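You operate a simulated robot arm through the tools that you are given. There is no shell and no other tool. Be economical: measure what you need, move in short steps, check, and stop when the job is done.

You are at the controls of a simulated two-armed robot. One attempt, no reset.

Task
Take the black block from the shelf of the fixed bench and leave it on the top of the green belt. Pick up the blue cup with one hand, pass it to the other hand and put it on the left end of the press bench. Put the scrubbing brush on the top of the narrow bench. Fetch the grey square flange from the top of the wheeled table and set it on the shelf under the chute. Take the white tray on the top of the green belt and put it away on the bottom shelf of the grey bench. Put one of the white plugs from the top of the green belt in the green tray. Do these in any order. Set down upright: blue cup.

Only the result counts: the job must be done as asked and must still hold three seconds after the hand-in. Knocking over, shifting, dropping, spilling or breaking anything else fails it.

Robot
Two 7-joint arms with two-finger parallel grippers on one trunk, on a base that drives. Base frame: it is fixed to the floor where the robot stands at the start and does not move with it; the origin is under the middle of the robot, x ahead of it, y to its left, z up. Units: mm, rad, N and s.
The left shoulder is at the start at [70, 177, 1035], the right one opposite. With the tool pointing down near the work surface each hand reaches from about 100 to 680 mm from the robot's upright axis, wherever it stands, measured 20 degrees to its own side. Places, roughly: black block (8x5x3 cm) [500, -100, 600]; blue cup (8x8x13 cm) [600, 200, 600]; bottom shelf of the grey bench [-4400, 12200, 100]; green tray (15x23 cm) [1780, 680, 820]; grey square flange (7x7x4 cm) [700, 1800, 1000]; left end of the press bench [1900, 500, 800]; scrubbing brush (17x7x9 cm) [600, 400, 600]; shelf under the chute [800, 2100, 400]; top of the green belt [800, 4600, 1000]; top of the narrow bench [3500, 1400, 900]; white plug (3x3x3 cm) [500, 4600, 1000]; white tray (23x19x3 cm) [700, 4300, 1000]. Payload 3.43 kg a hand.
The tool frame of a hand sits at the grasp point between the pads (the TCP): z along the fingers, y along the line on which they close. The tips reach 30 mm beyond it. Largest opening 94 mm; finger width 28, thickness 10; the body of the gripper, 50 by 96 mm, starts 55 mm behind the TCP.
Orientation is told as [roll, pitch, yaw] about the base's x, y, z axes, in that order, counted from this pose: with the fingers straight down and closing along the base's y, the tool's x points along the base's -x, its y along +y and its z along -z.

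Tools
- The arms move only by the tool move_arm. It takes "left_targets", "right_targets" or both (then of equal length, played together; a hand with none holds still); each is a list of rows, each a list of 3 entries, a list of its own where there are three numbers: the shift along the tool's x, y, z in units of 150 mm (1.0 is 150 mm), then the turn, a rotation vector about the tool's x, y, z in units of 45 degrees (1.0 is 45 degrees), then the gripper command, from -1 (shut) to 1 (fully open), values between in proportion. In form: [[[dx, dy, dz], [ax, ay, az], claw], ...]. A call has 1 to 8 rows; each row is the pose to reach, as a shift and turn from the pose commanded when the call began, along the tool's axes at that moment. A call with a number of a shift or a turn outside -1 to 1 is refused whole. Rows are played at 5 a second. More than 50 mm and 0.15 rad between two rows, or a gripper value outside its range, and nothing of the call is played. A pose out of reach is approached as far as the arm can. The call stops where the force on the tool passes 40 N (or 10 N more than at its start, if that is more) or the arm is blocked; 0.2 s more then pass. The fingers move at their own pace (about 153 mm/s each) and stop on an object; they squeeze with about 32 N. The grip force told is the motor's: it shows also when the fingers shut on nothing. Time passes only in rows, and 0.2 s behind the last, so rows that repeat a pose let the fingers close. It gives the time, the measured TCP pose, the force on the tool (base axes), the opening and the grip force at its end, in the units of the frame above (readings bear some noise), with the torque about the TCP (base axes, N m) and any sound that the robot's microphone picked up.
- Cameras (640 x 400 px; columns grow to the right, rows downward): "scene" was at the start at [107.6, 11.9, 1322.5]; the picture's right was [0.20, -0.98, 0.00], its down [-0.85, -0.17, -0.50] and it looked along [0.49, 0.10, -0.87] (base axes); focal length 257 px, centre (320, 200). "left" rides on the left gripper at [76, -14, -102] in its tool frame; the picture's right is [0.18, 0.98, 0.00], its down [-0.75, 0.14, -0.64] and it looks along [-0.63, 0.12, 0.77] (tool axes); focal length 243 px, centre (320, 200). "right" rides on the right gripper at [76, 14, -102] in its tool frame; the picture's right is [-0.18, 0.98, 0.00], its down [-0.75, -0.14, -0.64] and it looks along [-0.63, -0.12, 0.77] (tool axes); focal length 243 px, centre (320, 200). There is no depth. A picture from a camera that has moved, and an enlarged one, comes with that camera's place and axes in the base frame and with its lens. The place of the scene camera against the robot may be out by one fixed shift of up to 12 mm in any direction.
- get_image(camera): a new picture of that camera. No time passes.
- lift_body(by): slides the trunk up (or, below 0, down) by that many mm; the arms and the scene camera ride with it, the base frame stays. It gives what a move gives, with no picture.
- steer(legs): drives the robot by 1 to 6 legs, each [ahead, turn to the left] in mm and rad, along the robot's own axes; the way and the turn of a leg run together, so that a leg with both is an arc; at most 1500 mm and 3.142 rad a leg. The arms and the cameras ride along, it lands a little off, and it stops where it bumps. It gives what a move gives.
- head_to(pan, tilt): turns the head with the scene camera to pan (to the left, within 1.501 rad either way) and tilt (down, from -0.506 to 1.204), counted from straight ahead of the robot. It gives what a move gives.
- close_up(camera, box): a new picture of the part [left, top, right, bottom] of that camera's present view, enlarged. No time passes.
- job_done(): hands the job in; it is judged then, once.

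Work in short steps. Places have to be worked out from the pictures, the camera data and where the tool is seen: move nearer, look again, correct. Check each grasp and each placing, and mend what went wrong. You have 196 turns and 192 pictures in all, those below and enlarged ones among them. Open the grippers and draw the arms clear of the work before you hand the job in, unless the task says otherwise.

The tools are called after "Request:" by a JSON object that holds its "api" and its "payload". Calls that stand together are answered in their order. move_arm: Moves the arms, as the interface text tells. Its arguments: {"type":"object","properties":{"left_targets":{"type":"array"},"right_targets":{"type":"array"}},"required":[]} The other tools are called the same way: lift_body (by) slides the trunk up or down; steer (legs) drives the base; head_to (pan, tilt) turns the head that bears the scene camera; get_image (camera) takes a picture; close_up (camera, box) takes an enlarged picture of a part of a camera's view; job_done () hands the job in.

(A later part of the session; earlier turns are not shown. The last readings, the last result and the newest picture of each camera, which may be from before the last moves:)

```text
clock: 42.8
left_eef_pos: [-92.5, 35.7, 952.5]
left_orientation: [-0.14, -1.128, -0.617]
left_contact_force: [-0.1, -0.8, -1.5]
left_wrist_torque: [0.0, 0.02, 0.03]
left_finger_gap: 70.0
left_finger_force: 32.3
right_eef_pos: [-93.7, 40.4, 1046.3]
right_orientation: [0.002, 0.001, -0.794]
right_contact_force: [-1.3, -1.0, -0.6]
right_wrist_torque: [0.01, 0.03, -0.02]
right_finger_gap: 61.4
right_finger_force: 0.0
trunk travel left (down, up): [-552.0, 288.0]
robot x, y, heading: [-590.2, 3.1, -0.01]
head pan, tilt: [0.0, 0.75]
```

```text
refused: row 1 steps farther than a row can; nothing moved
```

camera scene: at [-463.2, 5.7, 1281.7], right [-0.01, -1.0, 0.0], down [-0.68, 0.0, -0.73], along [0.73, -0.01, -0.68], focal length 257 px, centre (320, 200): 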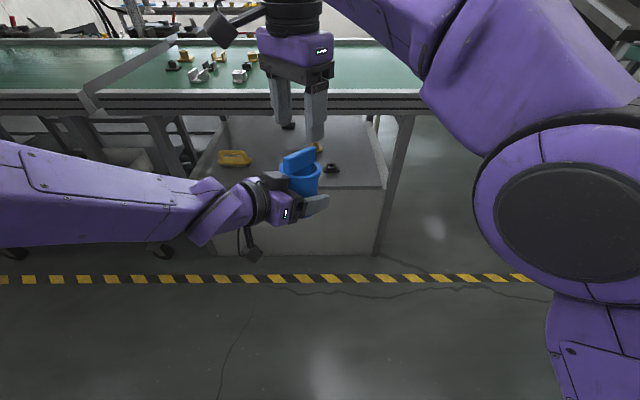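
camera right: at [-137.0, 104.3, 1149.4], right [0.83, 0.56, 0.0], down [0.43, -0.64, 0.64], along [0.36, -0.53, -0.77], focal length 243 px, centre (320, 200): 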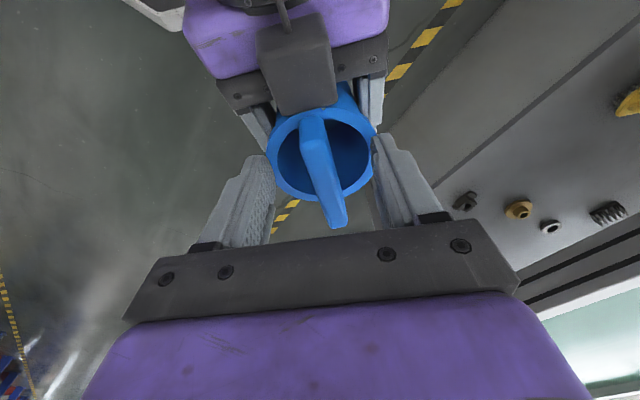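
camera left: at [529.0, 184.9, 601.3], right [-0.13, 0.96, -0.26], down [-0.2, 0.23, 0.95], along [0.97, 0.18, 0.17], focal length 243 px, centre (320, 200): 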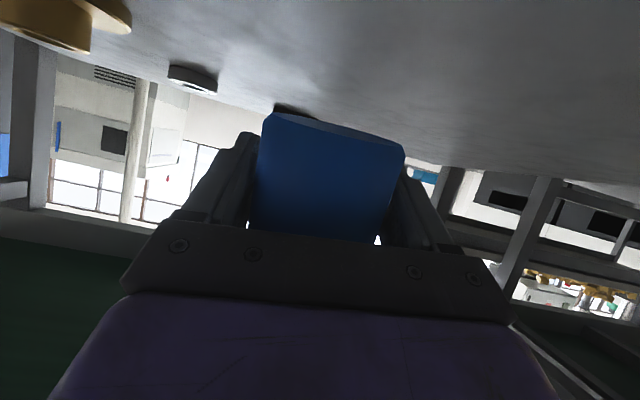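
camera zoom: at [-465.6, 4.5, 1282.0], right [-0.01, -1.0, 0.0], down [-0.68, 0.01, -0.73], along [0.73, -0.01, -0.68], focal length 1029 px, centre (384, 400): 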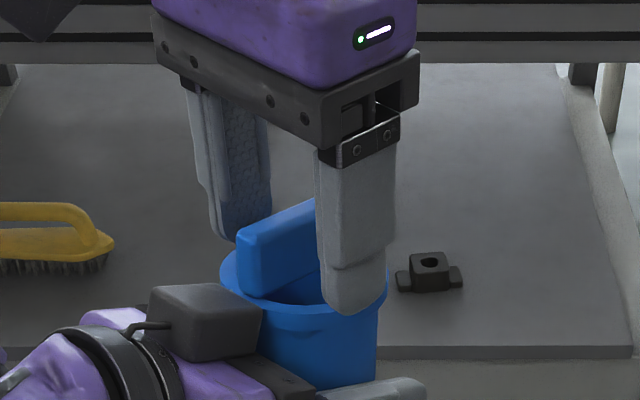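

Request:
{"api": "move_arm", "payload": {"right_targets": [[[0, 0, 0], [0, 0, 0], -1], [[0, 0, 0], [0, 0, 0], -1], [[0, 0, 0], [0, 0, 0], -1]]}}

Request:
{"api": "close_up", "payload": {"camera": "scene", "box": [224, 100, 384, 200]}}

```text
clock: 43.6
left_eef_pos: [-92.2, 35.3, 950.7]
left_orientation: [-0.139, -1.129, -0.622]
left_contact_force: [-14.7, -7.1, 0.1]
left_wrist_torque: [0.76, -1.04, 0.07]
left_finger_gap: 70.0
left_finger_force: 32.1
right_eef_pos: [-94.1, 40.9, 1047.2]
right_orientation: [0.001, 0.002, -0.792]
right_contact_force: [13.2, 7.6, -0.5]
right_wrist_torque: [-0.01, -0.28, 0.01]
right_finger_gap: 17.3
right_finger_force: 31.7
trunk travel left (down, up): [-552.0, 288.0]
robot x, y, heading: [-589.1, 9.3, -0.009]
head pan, tilt: [0.0, 0.75]
```

```text
4.00 times, centred on (304, 150) of scene
camera zoom: at [-465.5, 4.8, 1282.0], right [-0.01, -1.0, 0.0], down [-0.68, 0.01, -0.73], along [0.73, -0.01, -0.68], focal length 1029 px, centre (384, 400)
```

zoom: 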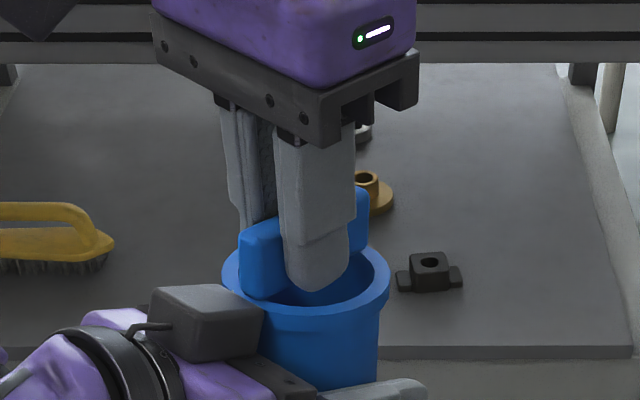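

The right hand holds the plate. I open the left and withdraw it along its own axis.

Request:
{"api": "move_arm", "payload": {"left_targets": [[[0, 0, 0], [0, 0, 0], 1], [[0, 0, 0], [0, 0, 0], 1], [[0, 0, -0.2], [0, 0, 0], 1], [[0, 0, -0.45], [0, 0, 0], 1], [[0, 0, -0.7], [0, 0, 0], 1], [[0, 0, -0.95], [0, 0, 0], 1]]}}

Request:
{"api": "get_image", "payload": {"camera": "scene"}}

```text
clock: 45.0
left_eef_pos: [-110.7, 55.3, 964.0]
left_orientation: [-0.145, -1.128, -0.616]
left_contact_force: [-0.5, -1.1, -0.5]
left_wrist_torque: [0.02, 0.01, 0.02]
left_finger_gap: 93.7
left_finger_force: 0.2
left hand out of reach, approached as far as the arm can: row 4, 5, 6
right_eef_pos: [-93.5, 40.4, 1046.3]
right_orientation: [0.0, 0.0, -0.791]
right_contact_force: [-0.4, 0.0, -0.3]
right_wrist_torque: [0.03, -0.03, -0.01]
right_finger_gap: 17.1
right_finger_force: 31.6
trunk travel left (down, up): [-552.0, 288.0]
robot x, y, heading: [-594.0, 6.8, -0.005]
head pan, tilt: [0.0, 0.75]
```

```text
158 pictures are left
camera scene: at [-465.6, 4.7, 1282.0], right [-0.01, -1.0, 0.0], down [-0.68, 0.01, -0.73], along [0.73, -0.01, -0.68], focal length 257 px, centre (320, 200)
```

scene: 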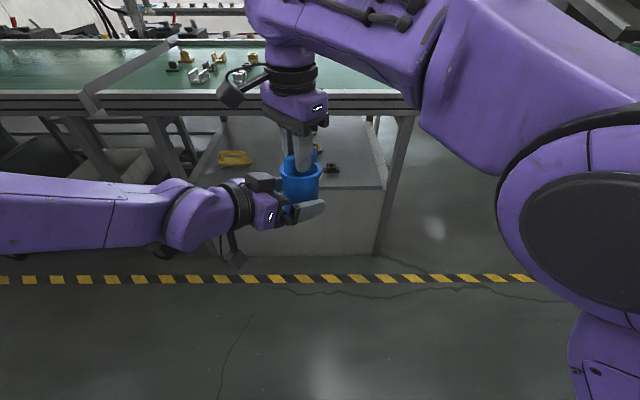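

The left is open but limited, so I move the right hand out along the left fingers' direction instead.

Request:
{"api": "move_arm", "payload": {"right_targets": [[[-0.25, 0, 0], [0, 0, 0], -1], [[-0.5, 0, 0], [0, 0, 0], -1], [[-0.75, 0, 0], [0, 0, 0], -1], [[-0.95, 0, 0], [0, 0, 0], -1]]}}

Request:
{"api": "get_image", "payload": {"camera": "scene"}}

```text
clock: 46.0
left_eef_pos: [-109.3, 55.3, 964.1]
left_orientation: [-0.145, -1.128, -0.617]
left_contact_force: [0.8, 0.5, 0.7]
left_wrist_torque: [-0.02, 0.0, -0.01]
left_finger_gap: 94.0
left_finger_force: 0.0
right_eef_pos: [6.6, -63.0, 1046.1]
right_orientation: [0.0, 0.002, -0.791]
right_contact_force: [0.7, -0.6, -0.8]
right_wrist_torque: [0.0, -0.02, 0.0]
right_finger_gap: 17.2
right_finger_force: 31.4
trunk travel left (down, up): [-552.0, 288.0]
robot x, y, heading: [-591.9, 6.7, -0.008]
head pan, tilt: [0.0, 0.75]
```

```text
157 pictures are left
camera scene: at [-464.4, 3.9, 1281.9], right [-0.01, -1.0, 0.0], down [-0.68, 0.01, -0.73], along [0.73, -0.01, -0.68], focal length 257 px, centre (320, 200)
```

scene: 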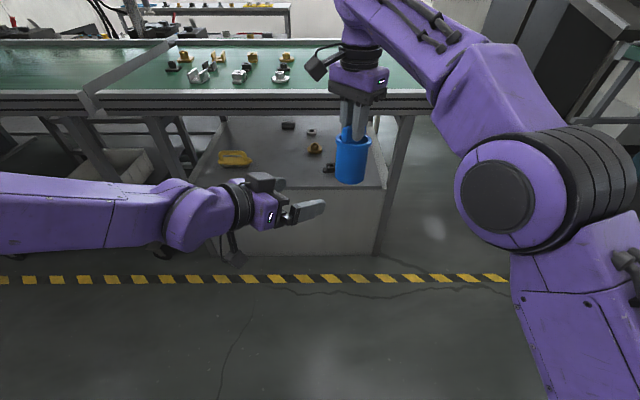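

The cup now hangs from the right hand. Next I return the left hand to forward-pointing, moving it left away from the cup.

Request:
{"api": "move_arm", "payload": {"left_targets": [[[0.02, 0.17, 0], [-0.137, -0.01, -0.063], 1], [[0.04, 0.33, 0], [-0.273, -0.02, -0.127], 1], [[0.06, 0.5, 0], [-0.41, -0.03, -0.19], 1], [[0.08, 0.67, 0], [-0.547, -0.04, -0.253], 1], [[0.1, 0.83, 0], [-0.683, -0.05, -0.317], 1], [[0.12, 1.0, 0], [-0.82, -0.055, -0.38], 1]]}}

```text
clock: 47.4
left_eef_pos: [-5.4, 183.3, 954.3]
left_orientation: [-0.206, -1.126, 0.148]
left_contact_force: [-1.2, 1.1, 0.2]
left_wrist_torque: [0.0, -0.02, -0.01]
left_finger_gap: 94.1
left_finger_force: 0.0
left hand out of reach, approached as far as the arm can: row 1, 2, 3, 4, 5, 6
right_eef_pos: [5.9, -60.3, 1048.0]
right_orientation: [0.0, 0.0, -0.793]
right_contact_force: [-0.4, 1.2, -0.9]
right_wrist_torque: [0.0, 0.0, 0.02]
right_finger_gap: 17.2
right_finger_force: 31.7
trunk travel left (down, up): [-552.0, 288.0]
robot x, y, heading: [-593.0, 7.4, -0.008]
head pan, tilt: [0.0, 0.75]
```

Now I roll the left hand about its finger axis towards 90° so it can close vertically on the brush handle.

Request:
{"api": "move_arm", "payload": {"left_targets": [[[0, 0.1, 0.05], [0, 0, 0.18], 0.2], [[0, 0.2, 0.1], [0, 0, 0.36], 0.2], [[0, 0.3, 0.1], [0, 0, 0.54], 0.2], [[0, 0.4, 0.1], [0, 0, 0.72], 0.2], [[0, 0.5, 0.1], [0, 0, 0.9], 0.2]]}}

```text
clock: 48.6
left_eef_pos: [10.5, 258.9, 943.8]
left_orientation: [0.91, -0.844, -1.113]
left_contact_force: [0.0, 0.0, 0.8]
left_wrist_torque: [0.01, -0.01, -0.02]
left_finger_gap: 56.3
left_finger_force: 0.0
right_eef_pos: [6.5, -61.7, 1047.1]
right_orientation: [-0.002, 0.0, -0.793]
right_contact_force: [-0.3, -0.6, -0.2]
right_wrist_torque: [-0.01, 0.01, 0.0]
right_finger_gap: 17.4
right_finger_force: 32.0
trunk travel left (down, up): [-552.0, 288.0]
robot x, y, heading: [-589.0, 5.7, -0.005]
head pan, tilt: [0.0, 0.75]
```

Rolled about 35° so far. I continue with the exact remaining rotation.

Request:
{"api": "move_arm", "payload": {"left_targets": [[[0, 0, 0], [-0.023, 0.001, 0.16], 0.2], [[0, 0, 0], [-0.046, 0.002, 0.32], 0.2], [[0, 0, 0], [-0.069, 0.003, 0.48], 0.2], [[0, 0, 0], [-0.093, 0.004, 0.64], 0.2], [[0, 0, 0], [-0.116, 0.005, 0.8], 0.2], [[0, 0, 0], [-0.139, 0.006, 0.96], 0.2]]}}

Request:
{"api": "move_arm", "payload": {"left_targets": [[[0, 0, 0], [-0.016, 0.0, 0.115], 0.2], [[0, 0, 0], [-0.032, 0.001, 0.227], 0.2]]}}

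Request:
{"api": "get_image", "payload": {"camera": "scene"}}

Request:
{"api": "get_image", "payload": {"camera": "left"}}

```text
clock: 50.0
left_eef_pos: [48.5, 297.7, 1017.8]
left_orientation: [1.171, -0.234, -1.496]
left_contact_force: [0.3, -0.3, -0.1]
left_wrist_torque: [0.03, 0.0, 0.03]
left_finger_gap: 56.5
left_finger_force: 0.0
left hand out of reach, approached as far as the arm can: row 3, 4, 5, 6
right_eef_pos: [5.8, -62.1, 1047.5]
right_orientation: [0.0, -0.001, -0.792]
right_contact_force: [0.2, -0.9, -0.2]
right_wrist_torque: [0.02, 0.03, -0.03]
right_finger_gap: 16.9
right_finger_force: 31.7
trunk travel left (down, up): [-552.0, 288.0]
robot x, y, heading: [-589.9, 4.5, -0.009]
head pan, tilt: [0.0, 0.75]
```

```text
clock: 50.6
left_eef_pos: [61.3, 306.4, 1046.9]
left_orientation: [1.191, -0.076, -1.566]
left_contact_force: [-0.1, -0.2, -0.3]
left_wrist_torque: [-0.04, -0.03, 0.05]
left_finger_gap: 56.3
left_finger_force: 0.2
left hand out of reach, approached as far as the arm can: row 1, 2
right_eef_pos: [6.2, -61.7, 1046.7]
right_orientation: [0.001, 0.001, -0.793]
right_contact_force: [0.0, 0.3, 0.4]
right_wrist_torque: [-0.01, -0.02, 0.0]
right_finger_gap: 17.1
right_finger_force: 32.4
trunk travel left (down, up): [-552.0, 288.0]
robot x, y, heading: [-589.1, 6.9, -0.003]
head pan, tilt: [0.0, 0.75]
```

```text
156 pictures are left
camera scene: at [-465.4, 4.7, 1282.0], right [-0.01, -1.0, 0.0], down [-0.68, 0.01, -0.73], along [0.73, -0.01, -0.68], focal length 257 px, centre (320, 200)
```

scene: 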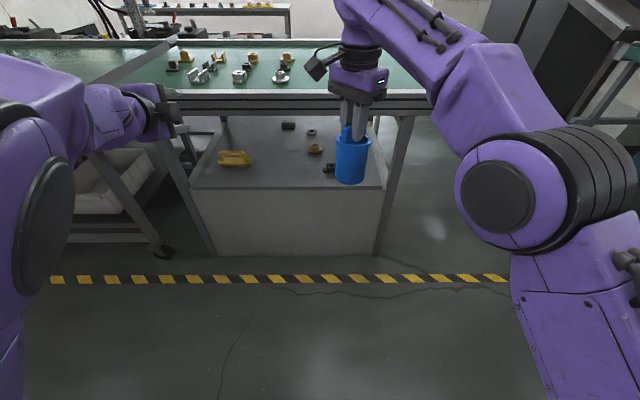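

```text
155 pictures are left
camera left: at [-40.2, 382.8, 1066.8], right [0.36, 0.26, 0.9], down [-0.54, -0.73, 0.43], along [0.76, -0.64, -0.13], focal length 243 px, centre (320, 200)
```

left: 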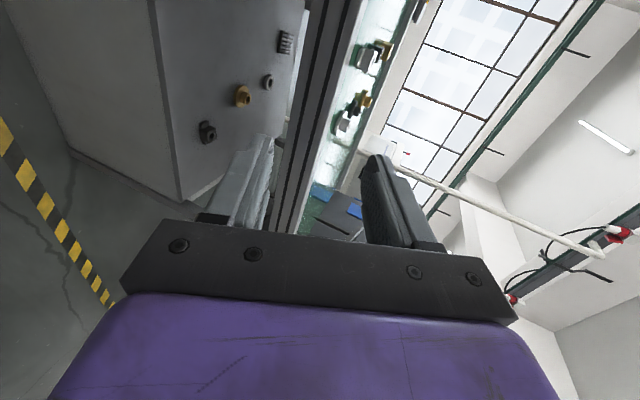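

The left hand now closes vertically while pointing forward. I pull the right hand with the cup back towards the robot so it clears the bench.

Request:
{"api": "move_arm", "payload": {"right_targets": [[[0.14, -0.27, 0], [0, 0, 0], -1], [[0.28, -0.53, 0], [0, 0, 0], -1], [[0.42, -0.8, 0], [0, 0, 0], -1]]}}

Request:
{"api": "move_arm", "payload": {"right_targets": [[[0.14, -0.27, 0], [0, 0, 0], -1], [[0.28, -0.53, 0], [0, 0, 0], -1], [[0.42, -0.8, 0], [0, 0, 0], -1]]}}

Request:
{"api": "get_image", "payload": {"camera": "scene"}}

```text
clock: 51.4
left_eef_pos: [59.2, 307.7, 1046.5]
left_orientation: [1.188, -0.078, -1.559]
left_contact_force: [-0.3, -1.1, 1.1]
left_wrist_torque: [0.0, 0.03, 0.02]
left_finger_gap: 56.8
left_finger_force: 0.1
right_eef_pos: [-127.3, -101.1, 1049.0]
right_orientation: [0.003, -0.001, -0.793]
right_contact_force: [0.4, -0.3, -0.9]
right_wrist_torque: [-0.01, -0.07, 0.0]
right_finger_gap: 17.2
right_finger_force: 32.1
trunk travel left (down, up): [-552.0, 288.0]
robot x, y, heading: [-592.2, 7.1, -0.008]
head pan, tilt: [0.0, 0.75]
```

```text
clock: 52.2
left_eef_pos: [60.4, 306.0, 1042.5]
left_orientation: [1.18, -0.075, -1.558]
left_contact_force: [-0.1, -0.2, 0.2]
left_wrist_torque: [-0.01, 0.02, 0.06]
left_finger_gap: 56.2
left_finger_force: 0.0
right_eef_pos: [-255.7, -142.1, 1046.4]
right_orientation: [0.004, -0.003, -0.792]
right_contact_force: [-0.6, -1.0, -2.0]
right_wrist_torque: [0.04, -0.02, 0.01]
right_finger_gap: 16.9
right_finger_force: 31.9
trunk travel left (down, up): [-552.0, 288.0]
robot x, y, heading: [-590.9, 6.9, -0.007]
head pan, tilt: [0.0, 0.75]
```

```text
154 pictures are left
camera scene: at [-466.6, 2.6, 1282.1], right [-0.01, -1.0, 0.0], down [-0.68, 0.01, -0.73], along [0.73, 0.0, -0.68], focal length 257 px, centre (320, 200)
```

scene: 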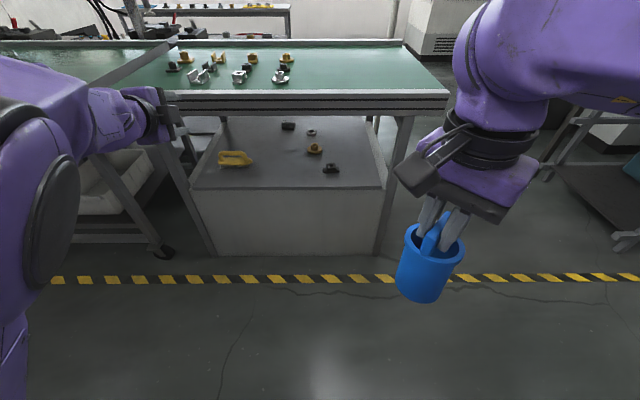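

I lower the trunk by 400 and look at the brush.

Request:
{"api": "lift_body", "payload": {"by": -400}}

Request:
{"api": "head_to", "payload": {"pan": 0.35, "tilt": 0.35}}

Request:
{"api": "get_image", "payload": {"camera": "scene"}}

Request:
{"api": "get_image", "payload": {"camera": "left"}}

```text
clock: 56.0
left_eef_pos: [61.7, 308.0, 640.6]
left_orientation: [1.178, -0.079, -1.559]
left_contact_force: [0.8, 0.7, -0.3]
left_wrist_torque: [0.01, 0.03, 0.02]
left_finger_gap: 56.5
left_finger_force: 0.0
right_eef_pos: [-254.1, -140.3, 648.1]
right_orientation: [0.001, 0.0, -0.794]
right_contact_force: [-0.3, 1.0, -1.9]
right_wrist_torque: [-0.02, -0.02, -0.02]
right_finger_gap: 12.8
right_finger_force: 31.9
trunk travel left (down, up): [-152.0, 688.0]
robot x, y, heading: [-591.6, 7.8, -0.007]
head pan, tilt: [0.0, 0.75]
```

```text
clock: 56.9
left_eef_pos: [62.6, 308.0, 640.4]
left_orientation: [1.179, -0.077, -1.559]
left_contact_force: [0.1, -0.3, -0.4]
left_wrist_torque: [0.02, 0.02, -0.01]
left_finger_gap: 56.4
left_finger_force: 0.1
right_eef_pos: [-253.7, -139.9, 647.0]
right_orientation: [0.001, 0.001, -0.793]
right_contact_force: [0.7, 0.3, -0.6]
right_wrist_torque: [0.0, -0.03, 0.0]
right_finger_gap: 13.1
right_finger_force: 32.2
trunk travel left (down, up): [-152.0, 688.0]
robot x, y, heading: [-590.0, 8.0, -0.008]
head pan, tilt: [0.351, 0.351]
```

```text
153 pictures are left
camera scene: at [-460.9, 36.5, 917.6], right [0.34, -0.94, 0.0], down [-0.32, -0.12, -0.94], along [0.88, 0.32, -0.34], focal length 257 px, centre (320, 200)
```

scene: 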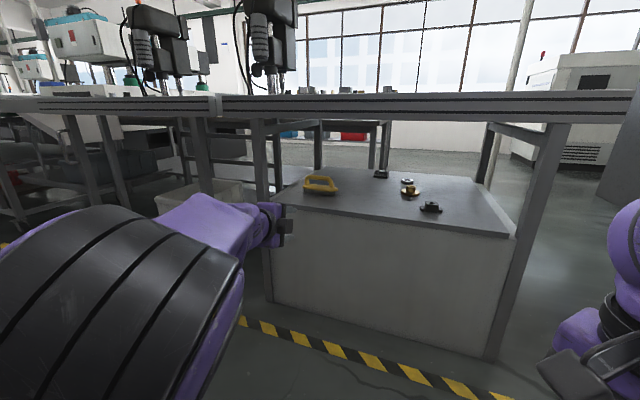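

```text
152 pictures are left
camera left: at [-40.0, 385.1, 660.3], right [0.37, 0.26, 0.89], down [-0.53, -0.73, 0.43], along [0.76, -0.63, -0.13], focal length 243 px, centre (320, 200)
```

left: 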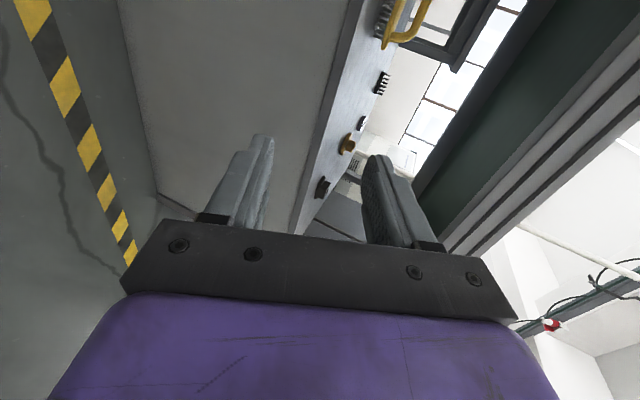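

The right gap changed from 17 to 13 mm, so I check the cup.

Request:
{"api": "get_image", "payload": {"camera": "right"}}

Request:
{"api": "close_up", "payload": {"camera": "scene", "box": [240, 140, 400, 240]}}

```text
151 pictures are left
camera right: at [-297.0, -76.0, 749.5], right [0.83, 0.56, 0.0], down [0.43, -0.64, 0.64], along [0.36, -0.53, -0.77], focal length 243 px, centre (320, 200)
```

right: 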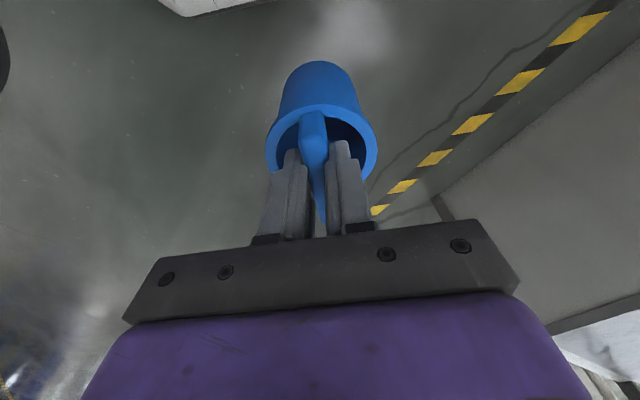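

```text
4.00 times, centred on (320, 190) of scene
camera zoom: at [-460.9, 36.5, 917.6], right [0.34, -0.94, 0.0], down [-0.32, -0.12, -0.94], along [0.88, 0.32, -0.34], focal length 1029 px, centre (320, 240)
```

zoom: 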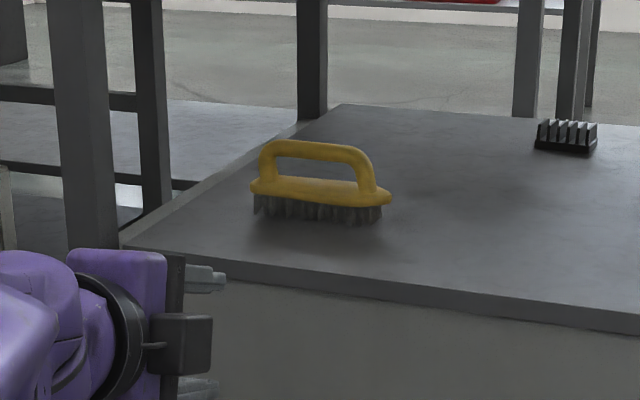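

The cup is still nearly upright in the grip. The brush is near (637,432) with its handle bar at z≈606. I level the left hand and shift it 120 mm left, narrowing the gap to 38 mm.

Request:
{"api": "move_arm", "payload": {"left_targets": [[[0.2, 0, 0], [-0.1, 0, 0], 0], [[0.4, 0, 0], [-0.2, 0, 0], -0.19], [[0.6, 0, 0], [-0.3, 0, 0], -0.19], [[0.8, 0, 0], [-0.42, 0, 0], -0.19]]}}

Request:
{"api": "get_image", "payload": {"camera": "left"}}

```text
clock: 57.9
left_eef_pos: [65.5, 439.7, 659.6]
left_orientation: [1.475, -0.062, -1.552]
left_contact_force: [0.0, -0.2, 0.7]
left_wrist_torque: [-0.02, -0.04, -0.03]
left_finger_gap: 38.0
left_finger_force: 0.0
left hand out of reach, approached as far as the arm can: row 1, 2, 3, 4
right_eef_pos: [-253.5, -139.4, 646.4]
right_orientation: [0.001, 0.001, -0.791]
right_contact_force: [-0.2, -0.6, -1.3]
right_wrist_torque: [-0.02, 0.0, 0.0]
right_finger_gap: 13.1
right_finger_force: 32.2
trunk travel left (down, up): [-152.0, 688.0]
robot x, y, heading: [-592.6, 10.6, -0.013]
head pan, tilt: [0.351, 0.351]
```

```text
149 pictures are left
camera left: at [-40.4, 512.8, 649.5], right [0.09, 0.25, 0.96], down [-0.61, -0.75, 0.25], along [0.79, -0.61, 0.08], focal length 243 px, centre (320, 200)
```

left: 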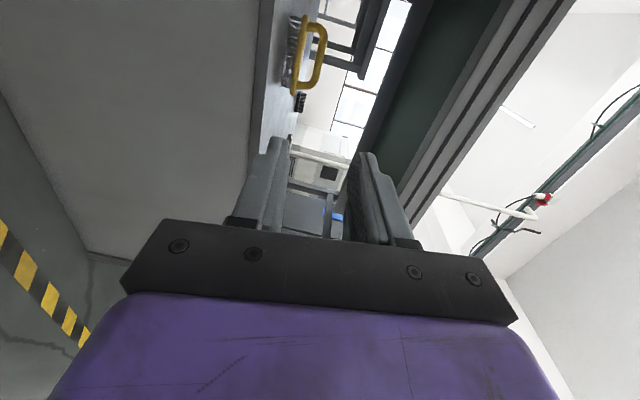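

I lower 54 mm to bring the hand to bar height, then drive 420 mm closer.

Request:
{"api": "lift_body", "payload": {"by": -54}}

Request:
{"api": "steer", "payload": {"legs": [[420, 0.01]]}}

Request:
{"api": "get_image", "payload": {"camera": "left"}}

Request:
{"api": "get_image", "payload": {"camera": "scene"}}

```text
clock: 58.8
left_eef_pos: [64.9, 436.9, 605.5]
left_orientation: [1.477, -0.071, -1.555]
left_contact_force: [-0.4, 0.3, 0.6]
left_wrist_torque: [0.02, -0.01, 0.02]
left_finger_gap: 38.2
left_finger_force: 0.1
right_eef_pos: [-254.3, -139.2, 592.1]
right_orientation: [0.0, 0.002, -0.794]
right_contact_force: [-0.1, 0.6, -1.2]
right_wrist_torque: [0.0, -0.01, 0.02]
right_finger_gap: 13.3
right_finger_force: 32.1
trunk travel left (down, up): [-98.0, 742.0]
robot x, y, heading: [-590.5, 7.4, -0.006]
head pan, tilt: [0.351, 0.351]
```

```text
clock: 61.4
left_eef_pos: [488.0, 437.7, 609.8]
left_orientation: [1.483, -0.07, -1.552]
left_contact_force: [-1.1, -0.1, -0.3]
left_wrist_torque: [-0.04, -0.02, -0.03]
left_finger_gap: 38.0
left_finger_force: 0.0
right_eef_pos: [170.5, -141.8, 592.7]
right_orientation: [-0.001, -0.001, -0.789]
right_contact_force: [0.5, -0.6, -0.9]
right_wrist_torque: [-0.01, -0.02, 0.02]
right_finger_gap: 13.0
right_finger_force: 31.1
trunk travel left (down, up): [-98.0, 742.0]
robot x, y, heading: [-168.1, 3.9, -0.003]
head pan, tilt: [0.351, 0.351]
```

```text
148 pictures are left
camera left: at [383.4, 511.0, 598.1], right [0.08, 0.25, 0.96], down [-0.61, -0.75, 0.25], along [0.79, -0.61, 0.09], focal length 243 px, centre (320, 200)
```

left: 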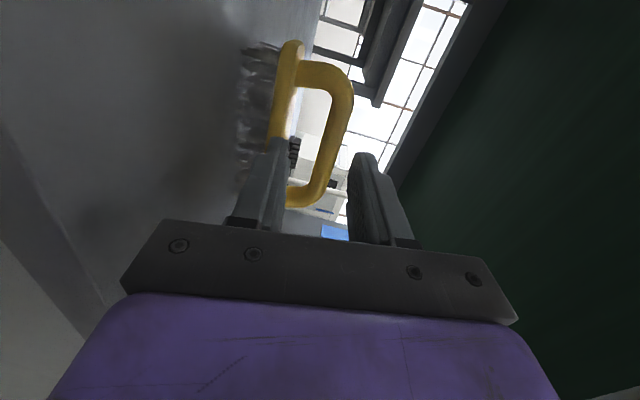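

```text
147 pictures are left
camera scene: at [-35.6, 34.4, 863.6], right [0.34, -0.94, 0.0], down [-0.32, -0.12, -0.94], along [0.88, 0.32, -0.34], focal length 257 px, centre (320, 200)
```

scene: 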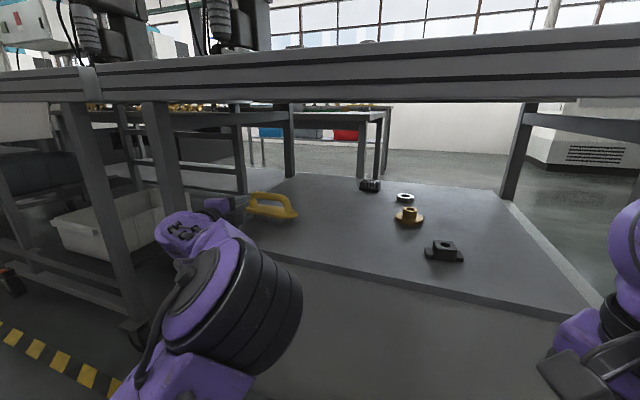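

Estimates disagree, so I zoom both views.

Request:
{"api": "close_up", "payload": {"camera": "scene", "box": [160, 150, 320, 250]}}

Request:
{"api": "close_up", "payload": {"camera": "left", "box": [220, 10, 420, 135]}}

```text
4.00 times, centred on (240, 200) of scene
camera zoom: at [-35.6, 34.4, 863.6], right [0.34, -0.94, 0.0], down [-0.32, -0.12, -0.94], along [0.88, 0.32, -0.34], focal length 1029 px, centre (640, 200)
```

zoom: 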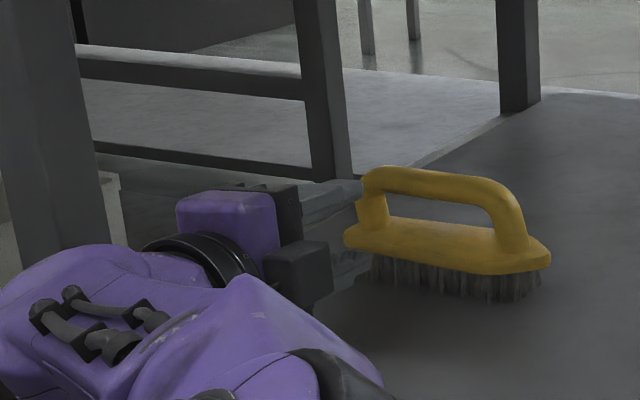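

```text
3.20 times, centred on (320, 72) of left
camera zoom: at [383.4, 511.0, 598.1], right [0.08, 0.25, 0.96], down [-0.61, -0.75, 0.25], along [0.79, -0.61, 0.09], focal length 776 px, centre (320, 608)
```

zoom: 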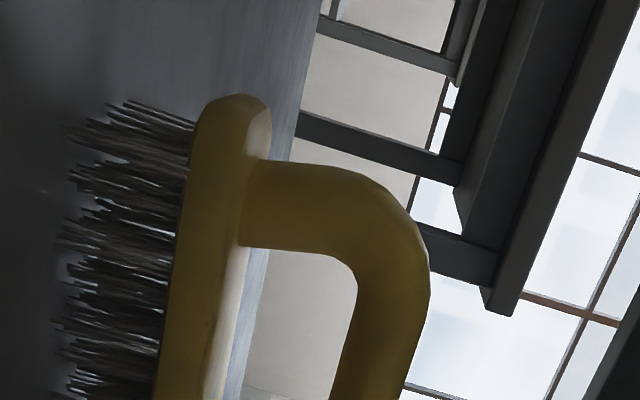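

From the hand camera the bar is near x≈595, y≈414, z≈617. I raise 8 mm, turn slightly right and advance 70 mm before checking again.

Request:
{"api": "lift_body", "payload": {"by": 8}}

Request:
{"api": "steer", "payload": {"legs": [[0, -0.02], [60, 0]]}}

Request:
{"api": "get_image", "payload": {"camera": "left"}}

Request:
{"api": "close_up", "payload": {"camera": "scene", "box": [160, 150, 320, 250]}}

```text
clock: 62.0
left_eef_pos: [488.3, 439.9, 615.3]
left_orientation: [1.482, -0.073, -1.549]
left_contact_force: [-0.3, 0.9, 0.8]
left_wrist_torque: [0.01, 0.0, 0.01]
left_finger_gap: 38.0
left_finger_force: 0.1
right_eef_pos: [171.2, -140.4, 600.6]
right_orientation: [0.001, -0.002, -0.789]
right_contact_force: [-0.4, -1.1, -0.9]
right_wrist_torque: [-0.02, 0.0, 0.01]
right_finger_gap: 13.2
right_finger_force: 32.2
trunk travel left (down, up): [-106.0, 734.0]
robot x, y, heading: [-168.9, 3.6, -0.012]
head pan, tilt: [0.351, 0.351]
```

```text
clock: 63.3
left_eef_pos: [556.1, 424.8, 616.3]
left_orientation: [1.485, -0.073, -1.569]
left_contact_force: [-0.4, -0.1, 0.3]
left_wrist_torque: [0.01, 0.02, -0.02]
left_finger_gap: 38.3
left_finger_force: 0.1
right_eef_pos: [227.9, -148.6, 600.0]
right_orientation: [0.0, 0.0, -0.809]
right_contact_force: [-0.2, -0.1, -1.4]
right_wrist_torque: [-0.03, 0.01, -0.03]
right_finger_gap: 13.0
right_finger_force: 32.0
trunk travel left (down, up): [-106.0, 734.0]
robot x, y, heading: [-101.6, 3.1, -0.021]
head pan, tilt: [0.351, 0.351]
```

```text
144 pictures are left
camera left: at [452.9, 500.0, 605.1], right [0.09, 0.26, 0.96], down [-0.63, -0.74, 0.25], along [0.78, -0.62, 0.1], focal length 243 px, centre (320, 200)
```

left: 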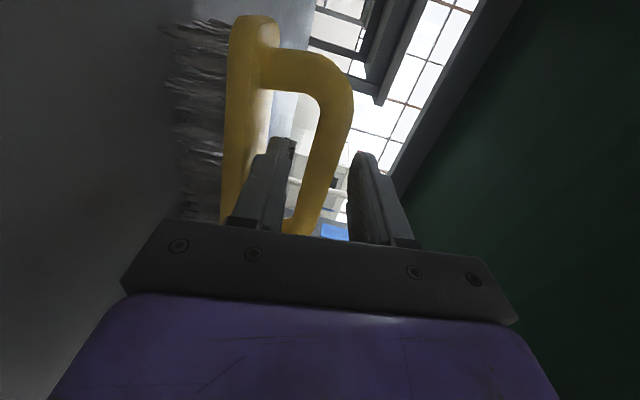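

```text
4.00 times, centred on (240, 200) of scene
camera zoom: at [24.9, 30.1, 871.6], right [0.32, -0.95, 0.0], down [-0.33, -0.11, -0.94], along [0.89, 0.3, -0.34], focal length 1029 px, centre (640, 200)
```

zoom: 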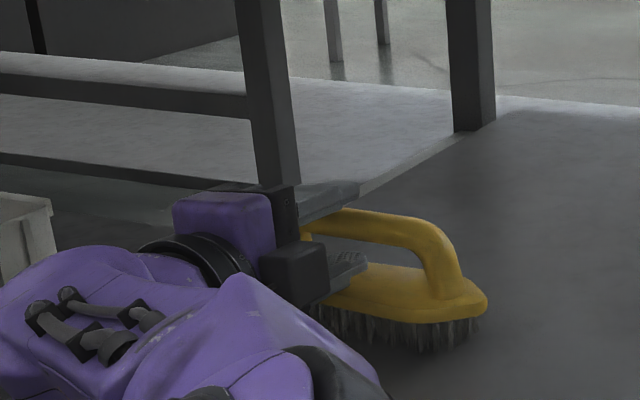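

I zoom the hand camera to judge how deep the bar lies between the fingers.

Request:
{"api": "close_up", "payload": {"camera": "left", "box": [200, 50, 440, 250]}}

```text
2.00 times, centred on (320, 150) of left
camera zoom: at [452.9, 500.0, 605.1], right [0.09, 0.26, 0.96], down [-0.63, -0.74, 0.25], along [0.78, -0.62, 0.1], focal length 485 px, centre (320, 300)
```

zoom: 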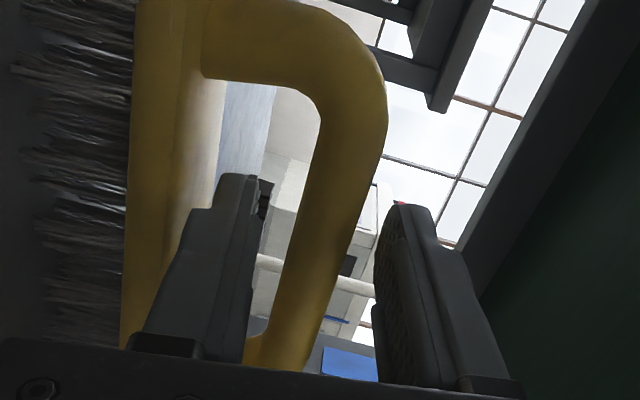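

Triangulation suggests the bar is already at the TCP depth. I close gently to test.

Request:
{"api": "move_arm", "payload": {"left_targets": [[[0, 0, 0], [0, 0, 0], -0.5], [[0, 0, 0], [0, 0, 0], -1], [[0, 0, 0], [0, 0, 0], -1]]}}

Request:
{"api": "close_up", "payload": {"camera": "left", "box": [200, 50, 440, 250]}}

```text
clock: 64.1
left_eef_pos: [556.2, 424.9, 618.1]
left_orientation: [1.487, -0.073, -1.568]
left_contact_force: [2.0, 5.2, 8.1]
left_wrist_torque: [0.97, -0.22, -0.1]
left_finger_gap: 18.9
left_finger_force: 32.1
right_eef_pos: [227.6, -150.4, 600.5]
right_orientation: [0.001, 0.0, -0.81]
right_contact_force: [0.3, -0.7, -1.0]
right_wrist_torque: [-0.03, -0.01, 0.01]
right_finger_gap: 13.1
right_finger_force: 31.9
trunk travel left (down, up): [-106.0, 734.0]
robot x, y, heading: [-107.3, 5.6, -0.024]
head pan, tilt: [0.351, 0.351]
```

```text
2.00 times, centred on (320, 150) of left
camera zoom: at [451.8, 501.0, 606.3], right [0.08, 0.26, 0.96], down [-0.62, -0.74, 0.25], along [0.78, -0.62, 0.1], focal length 485 px, centre (320, 300)
```

zoom: 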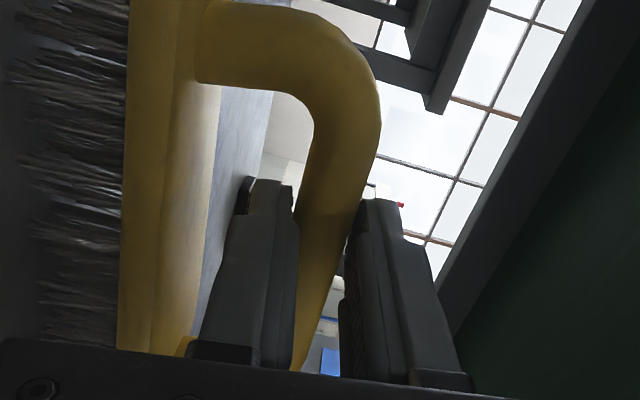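

The bar is gripped at 18.9 mm. I lift slightly and check.

Request:
{"api": "lift_body", "payload": {"by": 50}}

Request:
{"api": "get_image", "payload": {"camera": "scene"}}

```text
clock: 65.0
left_eef_pos: [557.2, 425.0, 665.0]
left_orientation: [1.483, -0.075, -1.568]
left_contact_force: [0.2, 0.7, -0.8]
left_wrist_torque: [0.02, 0.02, 0.02]
left_finger_gap: 17.3
left_finger_force: 31.9
right_eef_pos: [228.6, -148.6, 650.6]
right_orientation: [0.0, 0.0, -0.81]
right_contact_force: [-0.3, -0.1, -0.8]
right_wrist_torque: [0.01, 0.03, 0.01]
right_finger_gap: 13.1
right_finger_force: 32.0
trunk travel left (down, up): [-156.0, 684.0]
robot x, y, heading: [-106.1, 2.9, -0.023]
head pan, tilt: [0.351, 0.351]
```

```text
140 pictures are left
camera scene: at [25.2, 30.2, 921.6], right [0.32, -0.95, 0.0], down [-0.33, -0.11, -0.94], along [0.89, 0.3, -0.34], focal length 257 px, centre (320, 200)
```

scene: 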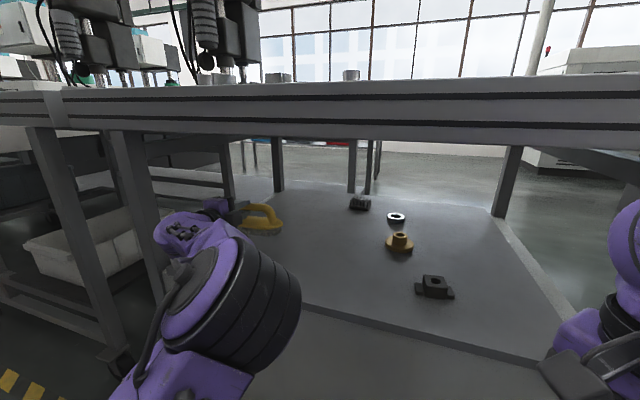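

The brush is lifted. I back out, raise the trunk, then look toward the right-hand way round to the press bench.

Request:
{"api": "steer", "payload": {"legs": [[-550, 0]]}}

Request:
{"api": "lift_body", "payload": {"by": 400}}

Request:
{"api": "head_to", "payload": {"pan": -0.9, "tilt": 0.4}}

Request:
{"api": "get_image", "payload": {"camera": "scene"}}

Request:
{"api": "get_image", "payload": {"camera": "left"}}

```text
clock: 68.2
left_eef_pos: [10.2, 439.8, 666.0]
left_orientation: [1.482, -0.076, -1.568]
left_contact_force: [0.2, -0.5, -1.1]
left_wrist_torque: [0.0, 0.01, -0.01]
left_finger_gap: 17.1
left_finger_force: 32.0
right_eef_pos: [-316.2, -134.9, 650.9]
right_orientation: [0.001, -0.001, -0.807]
right_contact_force: [-0.6, -1.1, -1.2]
right_wrist_torque: [0.01, -0.01, 0.0]
right_finger_gap: 13.2
right_finger_force: 32.1
trunk travel left (down, up): [-156.0, 684.0]
robot x, y, heading: [-647.1, 15.8, -0.029]
head pan, tilt: [0.351, 0.351]
```

```text
clock: 72.0
left_eef_pos: [10.1, 439.0, 1065.2]
left_orientation: [1.48, -0.075, -1.565]
left_contact_force: [0.1, -0.9, -1.0]
left_wrist_torque: [0.01, 0.02, -0.02]
left_finger_gap: 17.2
left_finger_force: 32.4
right_eef_pos: [-316.7, -134.5, 1050.4]
right_orientation: [0.002, -0.001, -0.808]
right_contact_force: [0.3, -0.1, -0.6]
right_wrist_torque: [0.0, -0.01, 0.01]
right_finger_gap: 13.3
right_finger_force: 32.1
trunk travel left (down, up): [-556.0, 284.0]
robot x, y, heading: [-651.7, 13.1, -0.025]
head pan, tilt: [0.351, 0.351]
```

```text
clock: 73.5
left_eef_pos: [10.0, 440.2, 1065.3]
left_orientation: [1.481, -0.076, -1.566]
left_contact_force: [-0.4, -0.3, -1.1]
left_wrist_torque: [0.03, 0.02, 0.01]
left_finger_gap: 16.9
left_finger_force: 31.9
right_eef_pos: [-317.3, -136.1, 1050.5]
right_orientation: [0.0, 0.0, -0.808]
right_contact_force: [0.0, 0.3, -0.2]
right_wrist_torque: [0.03, 0.01, 0.01]
right_finger_gap: 13.0
right_finger_force: 32.3
trunk travel left (down, up): [-556.0, 284.0]
robot x, y, heading: [-652.4, 17.2, -0.026]
head pan, tilt: [-0.901, 0.4]
```

```text
139 pictures are left
camera scene: at [-553.1, -59.9, 1317.1], right [-0.8, -0.6, 0.0], down [-0.23, 0.31, -0.92], along [0.56, -0.74, -0.39], focal length 257 px, centre (320, 200)
```

scene: 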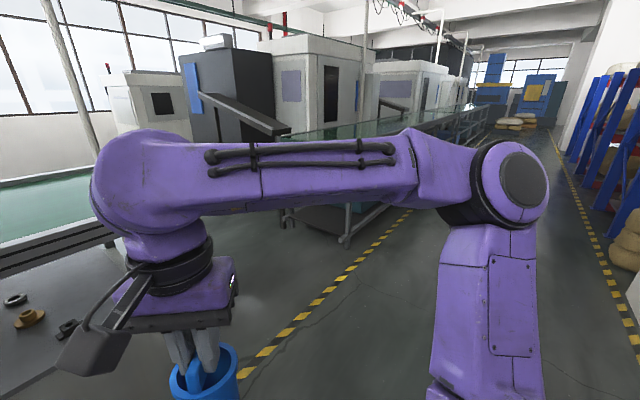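

```text
138 pictures are left
camera left: at [-93.7, 514.9, 1054.5], right [0.09, 0.26, 0.96], down [-0.62, -0.74, 0.25], along [0.78, -0.62, 0.1], focal length 243 px, centre (320, 200)
```

left: 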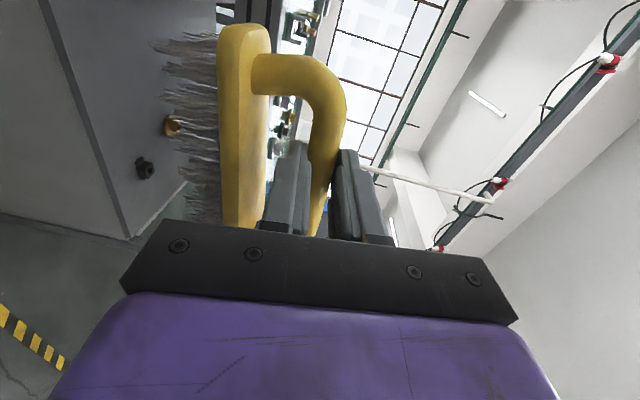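

Both objects are held. I drive round the right side: turn right, 1050 mm, turn left, then along +x.

Request:
{"api": "steer", "payload": {"legs": [[0, -1.545], [1050, 0], [0, 1.571], [1500, 0]]}}

Request:
{"api": "head_to", "payload": {"pan": 0.3, "tilt": 0.4}}

Request:
{"api": "get_image", "payload": {"camera": "scene"}}

```text
clock: 93.5
left_eef_pos: [1502.7, -535.0, 1065.5]
left_orientation: [1.482, -0.076, -1.505]
left_contact_force: [-0.1, 0.5, -1.7]
left_wrist_torque: [0.01, 0.03, 0.0]
left_finger_gap: 17.5
left_finger_force: 32.1
right_eef_pos: [1210.8, -1129.3, 1050.9]
right_orientation: [0.001, 0.0, -0.747]
right_contact_force: [-0.8, -0.1, -0.7]
right_wrist_torque: [0.01, -0.01, 0.01]
right_finger_gap: 12.7
right_finger_force: 31.6
trunk travel left (down, up): [-556.0, 284.0]
robot x, y, heading: [867.9, -994.0, 0.039]
head pan, tilt: [-0.901, 0.4]
```

```text
clock: 94.9
left_eef_pos: [1501.2, -534.9, 1065.4]
left_orientation: [1.48, -0.075, -1.507]
left_contact_force: [-1.0, -0.5, -1.2]
left_wrist_torque: [0.02, 0.05, 0.01]
left_finger_gap: 17.1
left_finger_force: 32.3
right_eef_pos: [1209.2, -1128.3, 1050.1]
right_orientation: [0.001, -0.002, -0.748]
right_contact_force: [-0.3, 0.7, -0.5]
right_wrist_torque: [0.03, -0.05, -0.03]
right_finger_gap: 13.1
right_finger_force: 32.1
trunk travel left (down, up): [-556.0, 284.0]
robot x, y, heading: [866.6, -998.3, 0.031]
head pan, tilt: [0.3, 0.4]
```

```text
137 pictures are left
camera scene: at [996.9, -966.1, 1317.1], right [0.33, -0.94, 0.0], down [-0.37, -0.13, -0.92], along [0.87, 0.3, -0.39], focal length 257 px, centre (320, 200)
```

scene: 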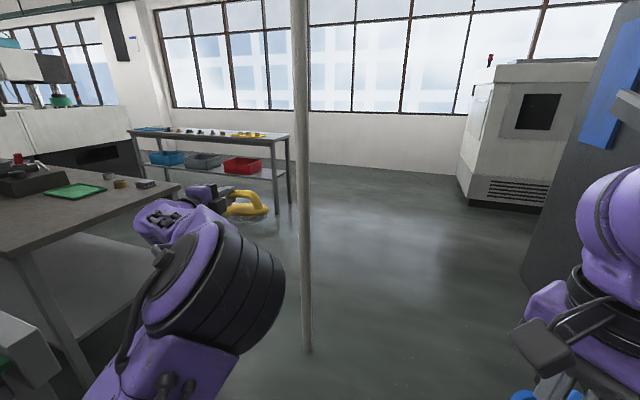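

A pole stands at about (1905,-585), so I tuck the left hand inward 140 mm and pass to the right of the pole.

Request:
{"api": "move_arm", "payload": {"left_targets": [[[-0.31, 0, 0], [0, 0, 0], -1], [[-0.62, 0, 0], [0, 0, 0], -1], [[-0.93, 0, 0], [0, 0, 0], -1]]}}

Request:
{"api": "steer", "payload": {"legs": [[0, -0.13], [1000, 0], [0, 0.1], [700, 0]]}}

Request:
{"api": "head_to", "payload": {"pan": 0.9, "tilt": 0.4}}

Request:
{"api": "get_image", "payload": {"camera": "scene"}}

```text
clock: 95.9
left_eef_pos: [1553.4, -582.8, 1041.1]
left_orientation: [1.345, -0.106, -1.47]
left_contact_force: [-0.2, 0.3, -1.3]
left_wrist_torque: [0.01, 0.0, 0.0]
left_finger_gap: 17.5
left_finger_force: 31.9
left hand out of reach, approached as far as the arm can: row 1, 2, 3
right_eef_pos: [1210.5, -1128.6, 1052.1]
right_orientation: [0.001, -0.001, -0.748]
right_contact_force: [0.4, 0.4, -0.8]
right_wrist_torque: [-0.01, -0.01, -0.01]
right_finger_gap: 13.3
right_finger_force: 32.3
trunk travel left (down, up): [-556.0, 284.0]
robot x, y, heading: [866.2, -992.9, 0.037]
head pan, tilt: [0.3, 0.4]
stopped in row 3 (left hand): the arm was blocked; the commanded pose is now the measured one
```

```text
clock: 105.6
left_eef_pos: [3262.4, -704.8, 1042.1]
left_orientation: [1.349, -0.107, -1.509]
left_contact_force: [0.5, -0.1, -1.1]
left_wrist_torque: [0.02, 0.07, 0.01]
left_finger_gap: 17.3
left_finger_force: 31.7
right_eef_pos: [2897.6, -1238.0, 1050.7]
right_orientation: [0.0, -0.001, -0.785]
right_contact_force: [0.1, -1.2, -0.9]
right_wrist_torque: [0.03, 0.03, 0.0]
right_finger_gap: 13.2
right_finger_force: 31.9
trunk travel left (down, up): [-556.0, 284.0]
robot x, y, heading: [2559.9, -1095.0, -0.002]
head pan, tilt: [0.3, 0.4]
```

```text
clock: 106.6
left_eef_pos: [3262.2, -704.8, 1042.5]
left_orientation: [1.344, -0.107, -1.506]
left_contact_force: [0.8, -0.1, -1.0]
left_wrist_torque: [0.02, 0.06, 0.0]
left_finger_gap: 17.2
left_finger_force: 32.3
right_eef_pos: [2896.8, -1237.8, 1050.9]
right_orientation: [0.0, 0.0, -0.786]
right_contact_force: [-1.0, -0.8, -0.4]
right_wrist_torque: [-0.02, 0.03, 0.0]
right_finger_gap: 13.0
right_finger_force: 32.0
trunk travel left (down, up): [-556.0, 284.0]
robot x, y, heading: [2560.8, -1094.3, -0.003]
head pan, tilt: [0.901, 0.4]
```

```text
136 pictures are left
camera scene: at [2660.1, -1022.3, 1317.1], right [0.78, -0.62, 0.0], down [-0.24, -0.3, -0.92], along [0.57, 0.72, -0.39], focal length 257 px, centre (320, 200)
```

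scene: 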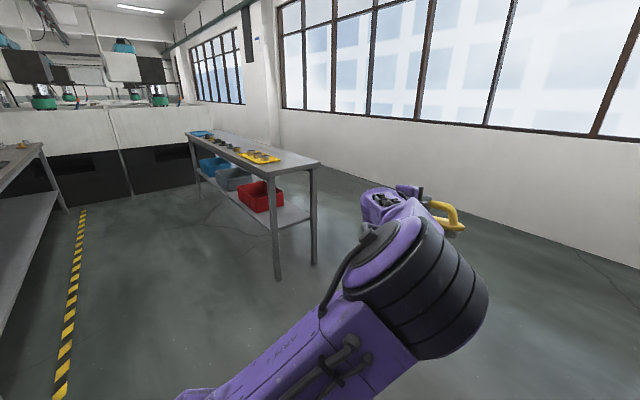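

Past the pole. The narrow bench top spans x≈3300–3660, starting at y≈190 with a free near end. I drive up and face it.

Request:
{"api": "steer", "payload": {"legs": [[0, 1.573], [1085, 0], [0, -1.571], [150, 0]]}}

Request:
{"api": "head_to", "payload": {"pan": 0.4, "tilt": 0.5}}

Request:
{"api": "get_image", "payload": {"camera": "scene"}}

```text
clock: 120.8
left_eef_pos: [3406.1, 396.3, 1042.0]
left_orientation: [1.345, -0.107, -1.496]
left_contact_force: [0.1, -0.2, -1.1]
left_wrist_torque: [0.03, 0.03, -0.01]
left_finger_gap: 17.6
left_finger_force: 32.3
right_eef_pos: [3048.2, -140.4, 1050.5]
right_orientation: [-0.001, -0.001, -0.776]
right_contact_force: [0.0, -0.5, -1.2]
right_wrist_torque: [0.01, 0.03, -0.01]
right_finger_gap: 13.1
right_finger_force: 32.4
trunk travel left (down, up): [-556.0, 284.0]
robot x, y, heading: [2707.4, -1.6, 0.01]
head pan, tilt: [0.901, 0.4]
```

```text
clock: 121.7
left_eef_pos: [3407.4, 398.7, 1042.1]
left_orientation: [1.345, -0.108, -1.497]
left_contact_force: [-0.5, 0.1, -1.0]
left_wrist_torque: [-0.03, 0.05, 0.02]
left_finger_gap: 17.1
left_finger_force: 32.1
right_eef_pos: [3047.8, -140.4, 1050.3]
right_orientation: [0.0, 0.0, -0.774]
right_contact_force: [0.8, 0.2, -0.6]
right_wrist_torque: [-0.05, -0.04, -0.01]
right_finger_gap: 13.4
right_finger_force: 31.5
trunk travel left (down, up): [-556.0, 284.0]
robot x, y, heading: [2708.5, -0.5, 0.01]
head pan, tilt: [0.4, 0.499]
```

```text
135 pictures are left
camera scene: at [2834.2, 35.6, 1308.0], right [0.4, -0.92, 0.0], down [-0.44, -0.19, -0.88], along [0.81, 0.35, -0.48], focal length 257 px, centre (320, 200)
```

scene: 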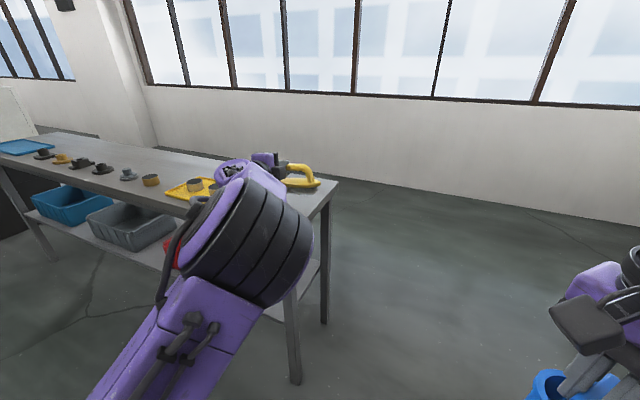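

The legs show the top ends near y≈370 with z about 870–880. I turn left 0.19 and go 200 mm so the brush comes over the free part.

Request:
{"api": "steer", "payload": {"legs": [[0, 0.19], [200, 0]]}}

Request:
{"api": "move_arm", "payload": {"left_targets": [[[0, 0, 0], [-0.09, 0, 0], -1], [[0, 0, 0], [-0.18, 0, 0], -1]]}}

Request:
{"api": "get_image", "payload": {"camera": "scene"}}

Request:
{"api": "get_image", "payload": {"camera": "left"}}

```text
clock: 124.1
left_eef_pos: [3515.3, 562.2, 1042.6]
left_orientation: [1.346, -0.108, -1.303]
left_contact_force: [1.0, -0.4, -1.9]
left_wrist_torque: [0.02, 0.04, -0.01]
left_finger_gap: 17.2
left_finger_force: 31.8
right_eef_pos: [3264.6, -34.2, 1050.8]
right_orientation: [-0.001, 0.0, -0.583]
right_contact_force: [0.5, -0.3, -0.3]
right_wrist_torque: [-0.04, 0.02, 0.02]
right_finger_gap: 12.8
right_finger_force: 31.8
trunk travel left (down, up): [-556.0, 284.0]
robot x, y, heading: [2903.6, 37.2, 0.202]
head pan, tilt: [0.4, 0.499]
```

```text
clock: 124.7
left_eef_pos: [3519.3, 582.0, 1053.8]
left_orientation: [1.476, -0.113, -1.299]
left_contact_force: [0.0, -0.1, -0.6]
left_wrist_torque: [-0.01, 0.07, 0.0]
left_finger_gap: 17.3
left_finger_force: 31.7
left hand out of reach, approached as far as the arm can: row 1, 2
right_eef_pos: [3264.9, -33.4, 1051.2]
right_orientation: [0.0, 0.0, -0.585]
right_contact_force: [-0.3, 0.1, 0.9]
right_wrist_torque: [-0.02, 0.03, 0.02]
right_finger_gap: 13.3
right_finger_force: 31.9
trunk travel left (down, up): [-556.0, 284.0]
robot x, y, heading: [2903.2, 41.6, 0.202]
head pan, tilt: [0.4, 0.499]
```

```text
134 pictures are left
camera scene: at [3021.6, 99.9, 1307.9], right [0.56, -0.83, 0.0], down [-0.4, -0.27, -0.88], along [0.72, 0.5, -0.48], focal length 257 px, centre (320, 200)
```

scene: 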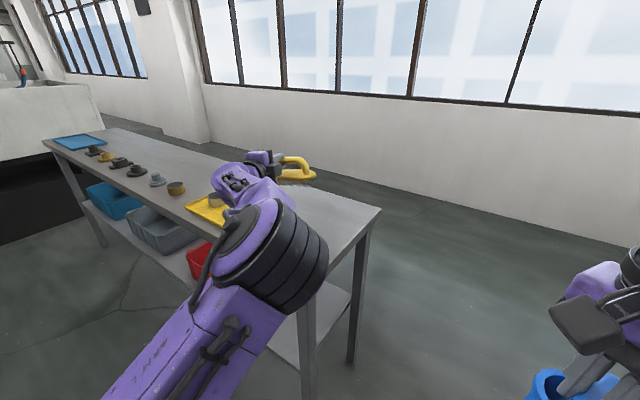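

```text
133 pictures are left
camera left: at [3399.1, 626.7, 1040.4], right [0.01, 0.31, 0.95], down [-0.41, -0.87, 0.29], along [0.91, -0.39, 0.12], focal length 243 px, centre (320, 200)
```

left: 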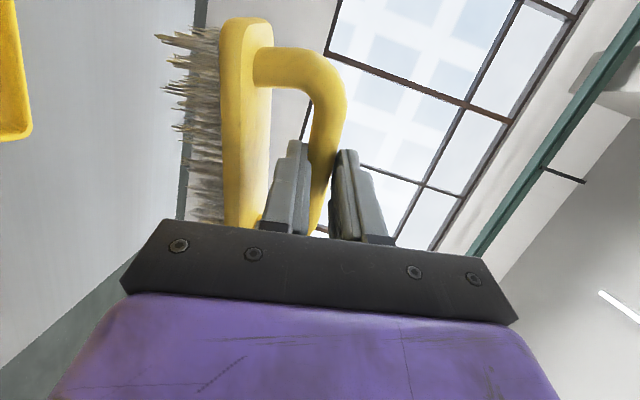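

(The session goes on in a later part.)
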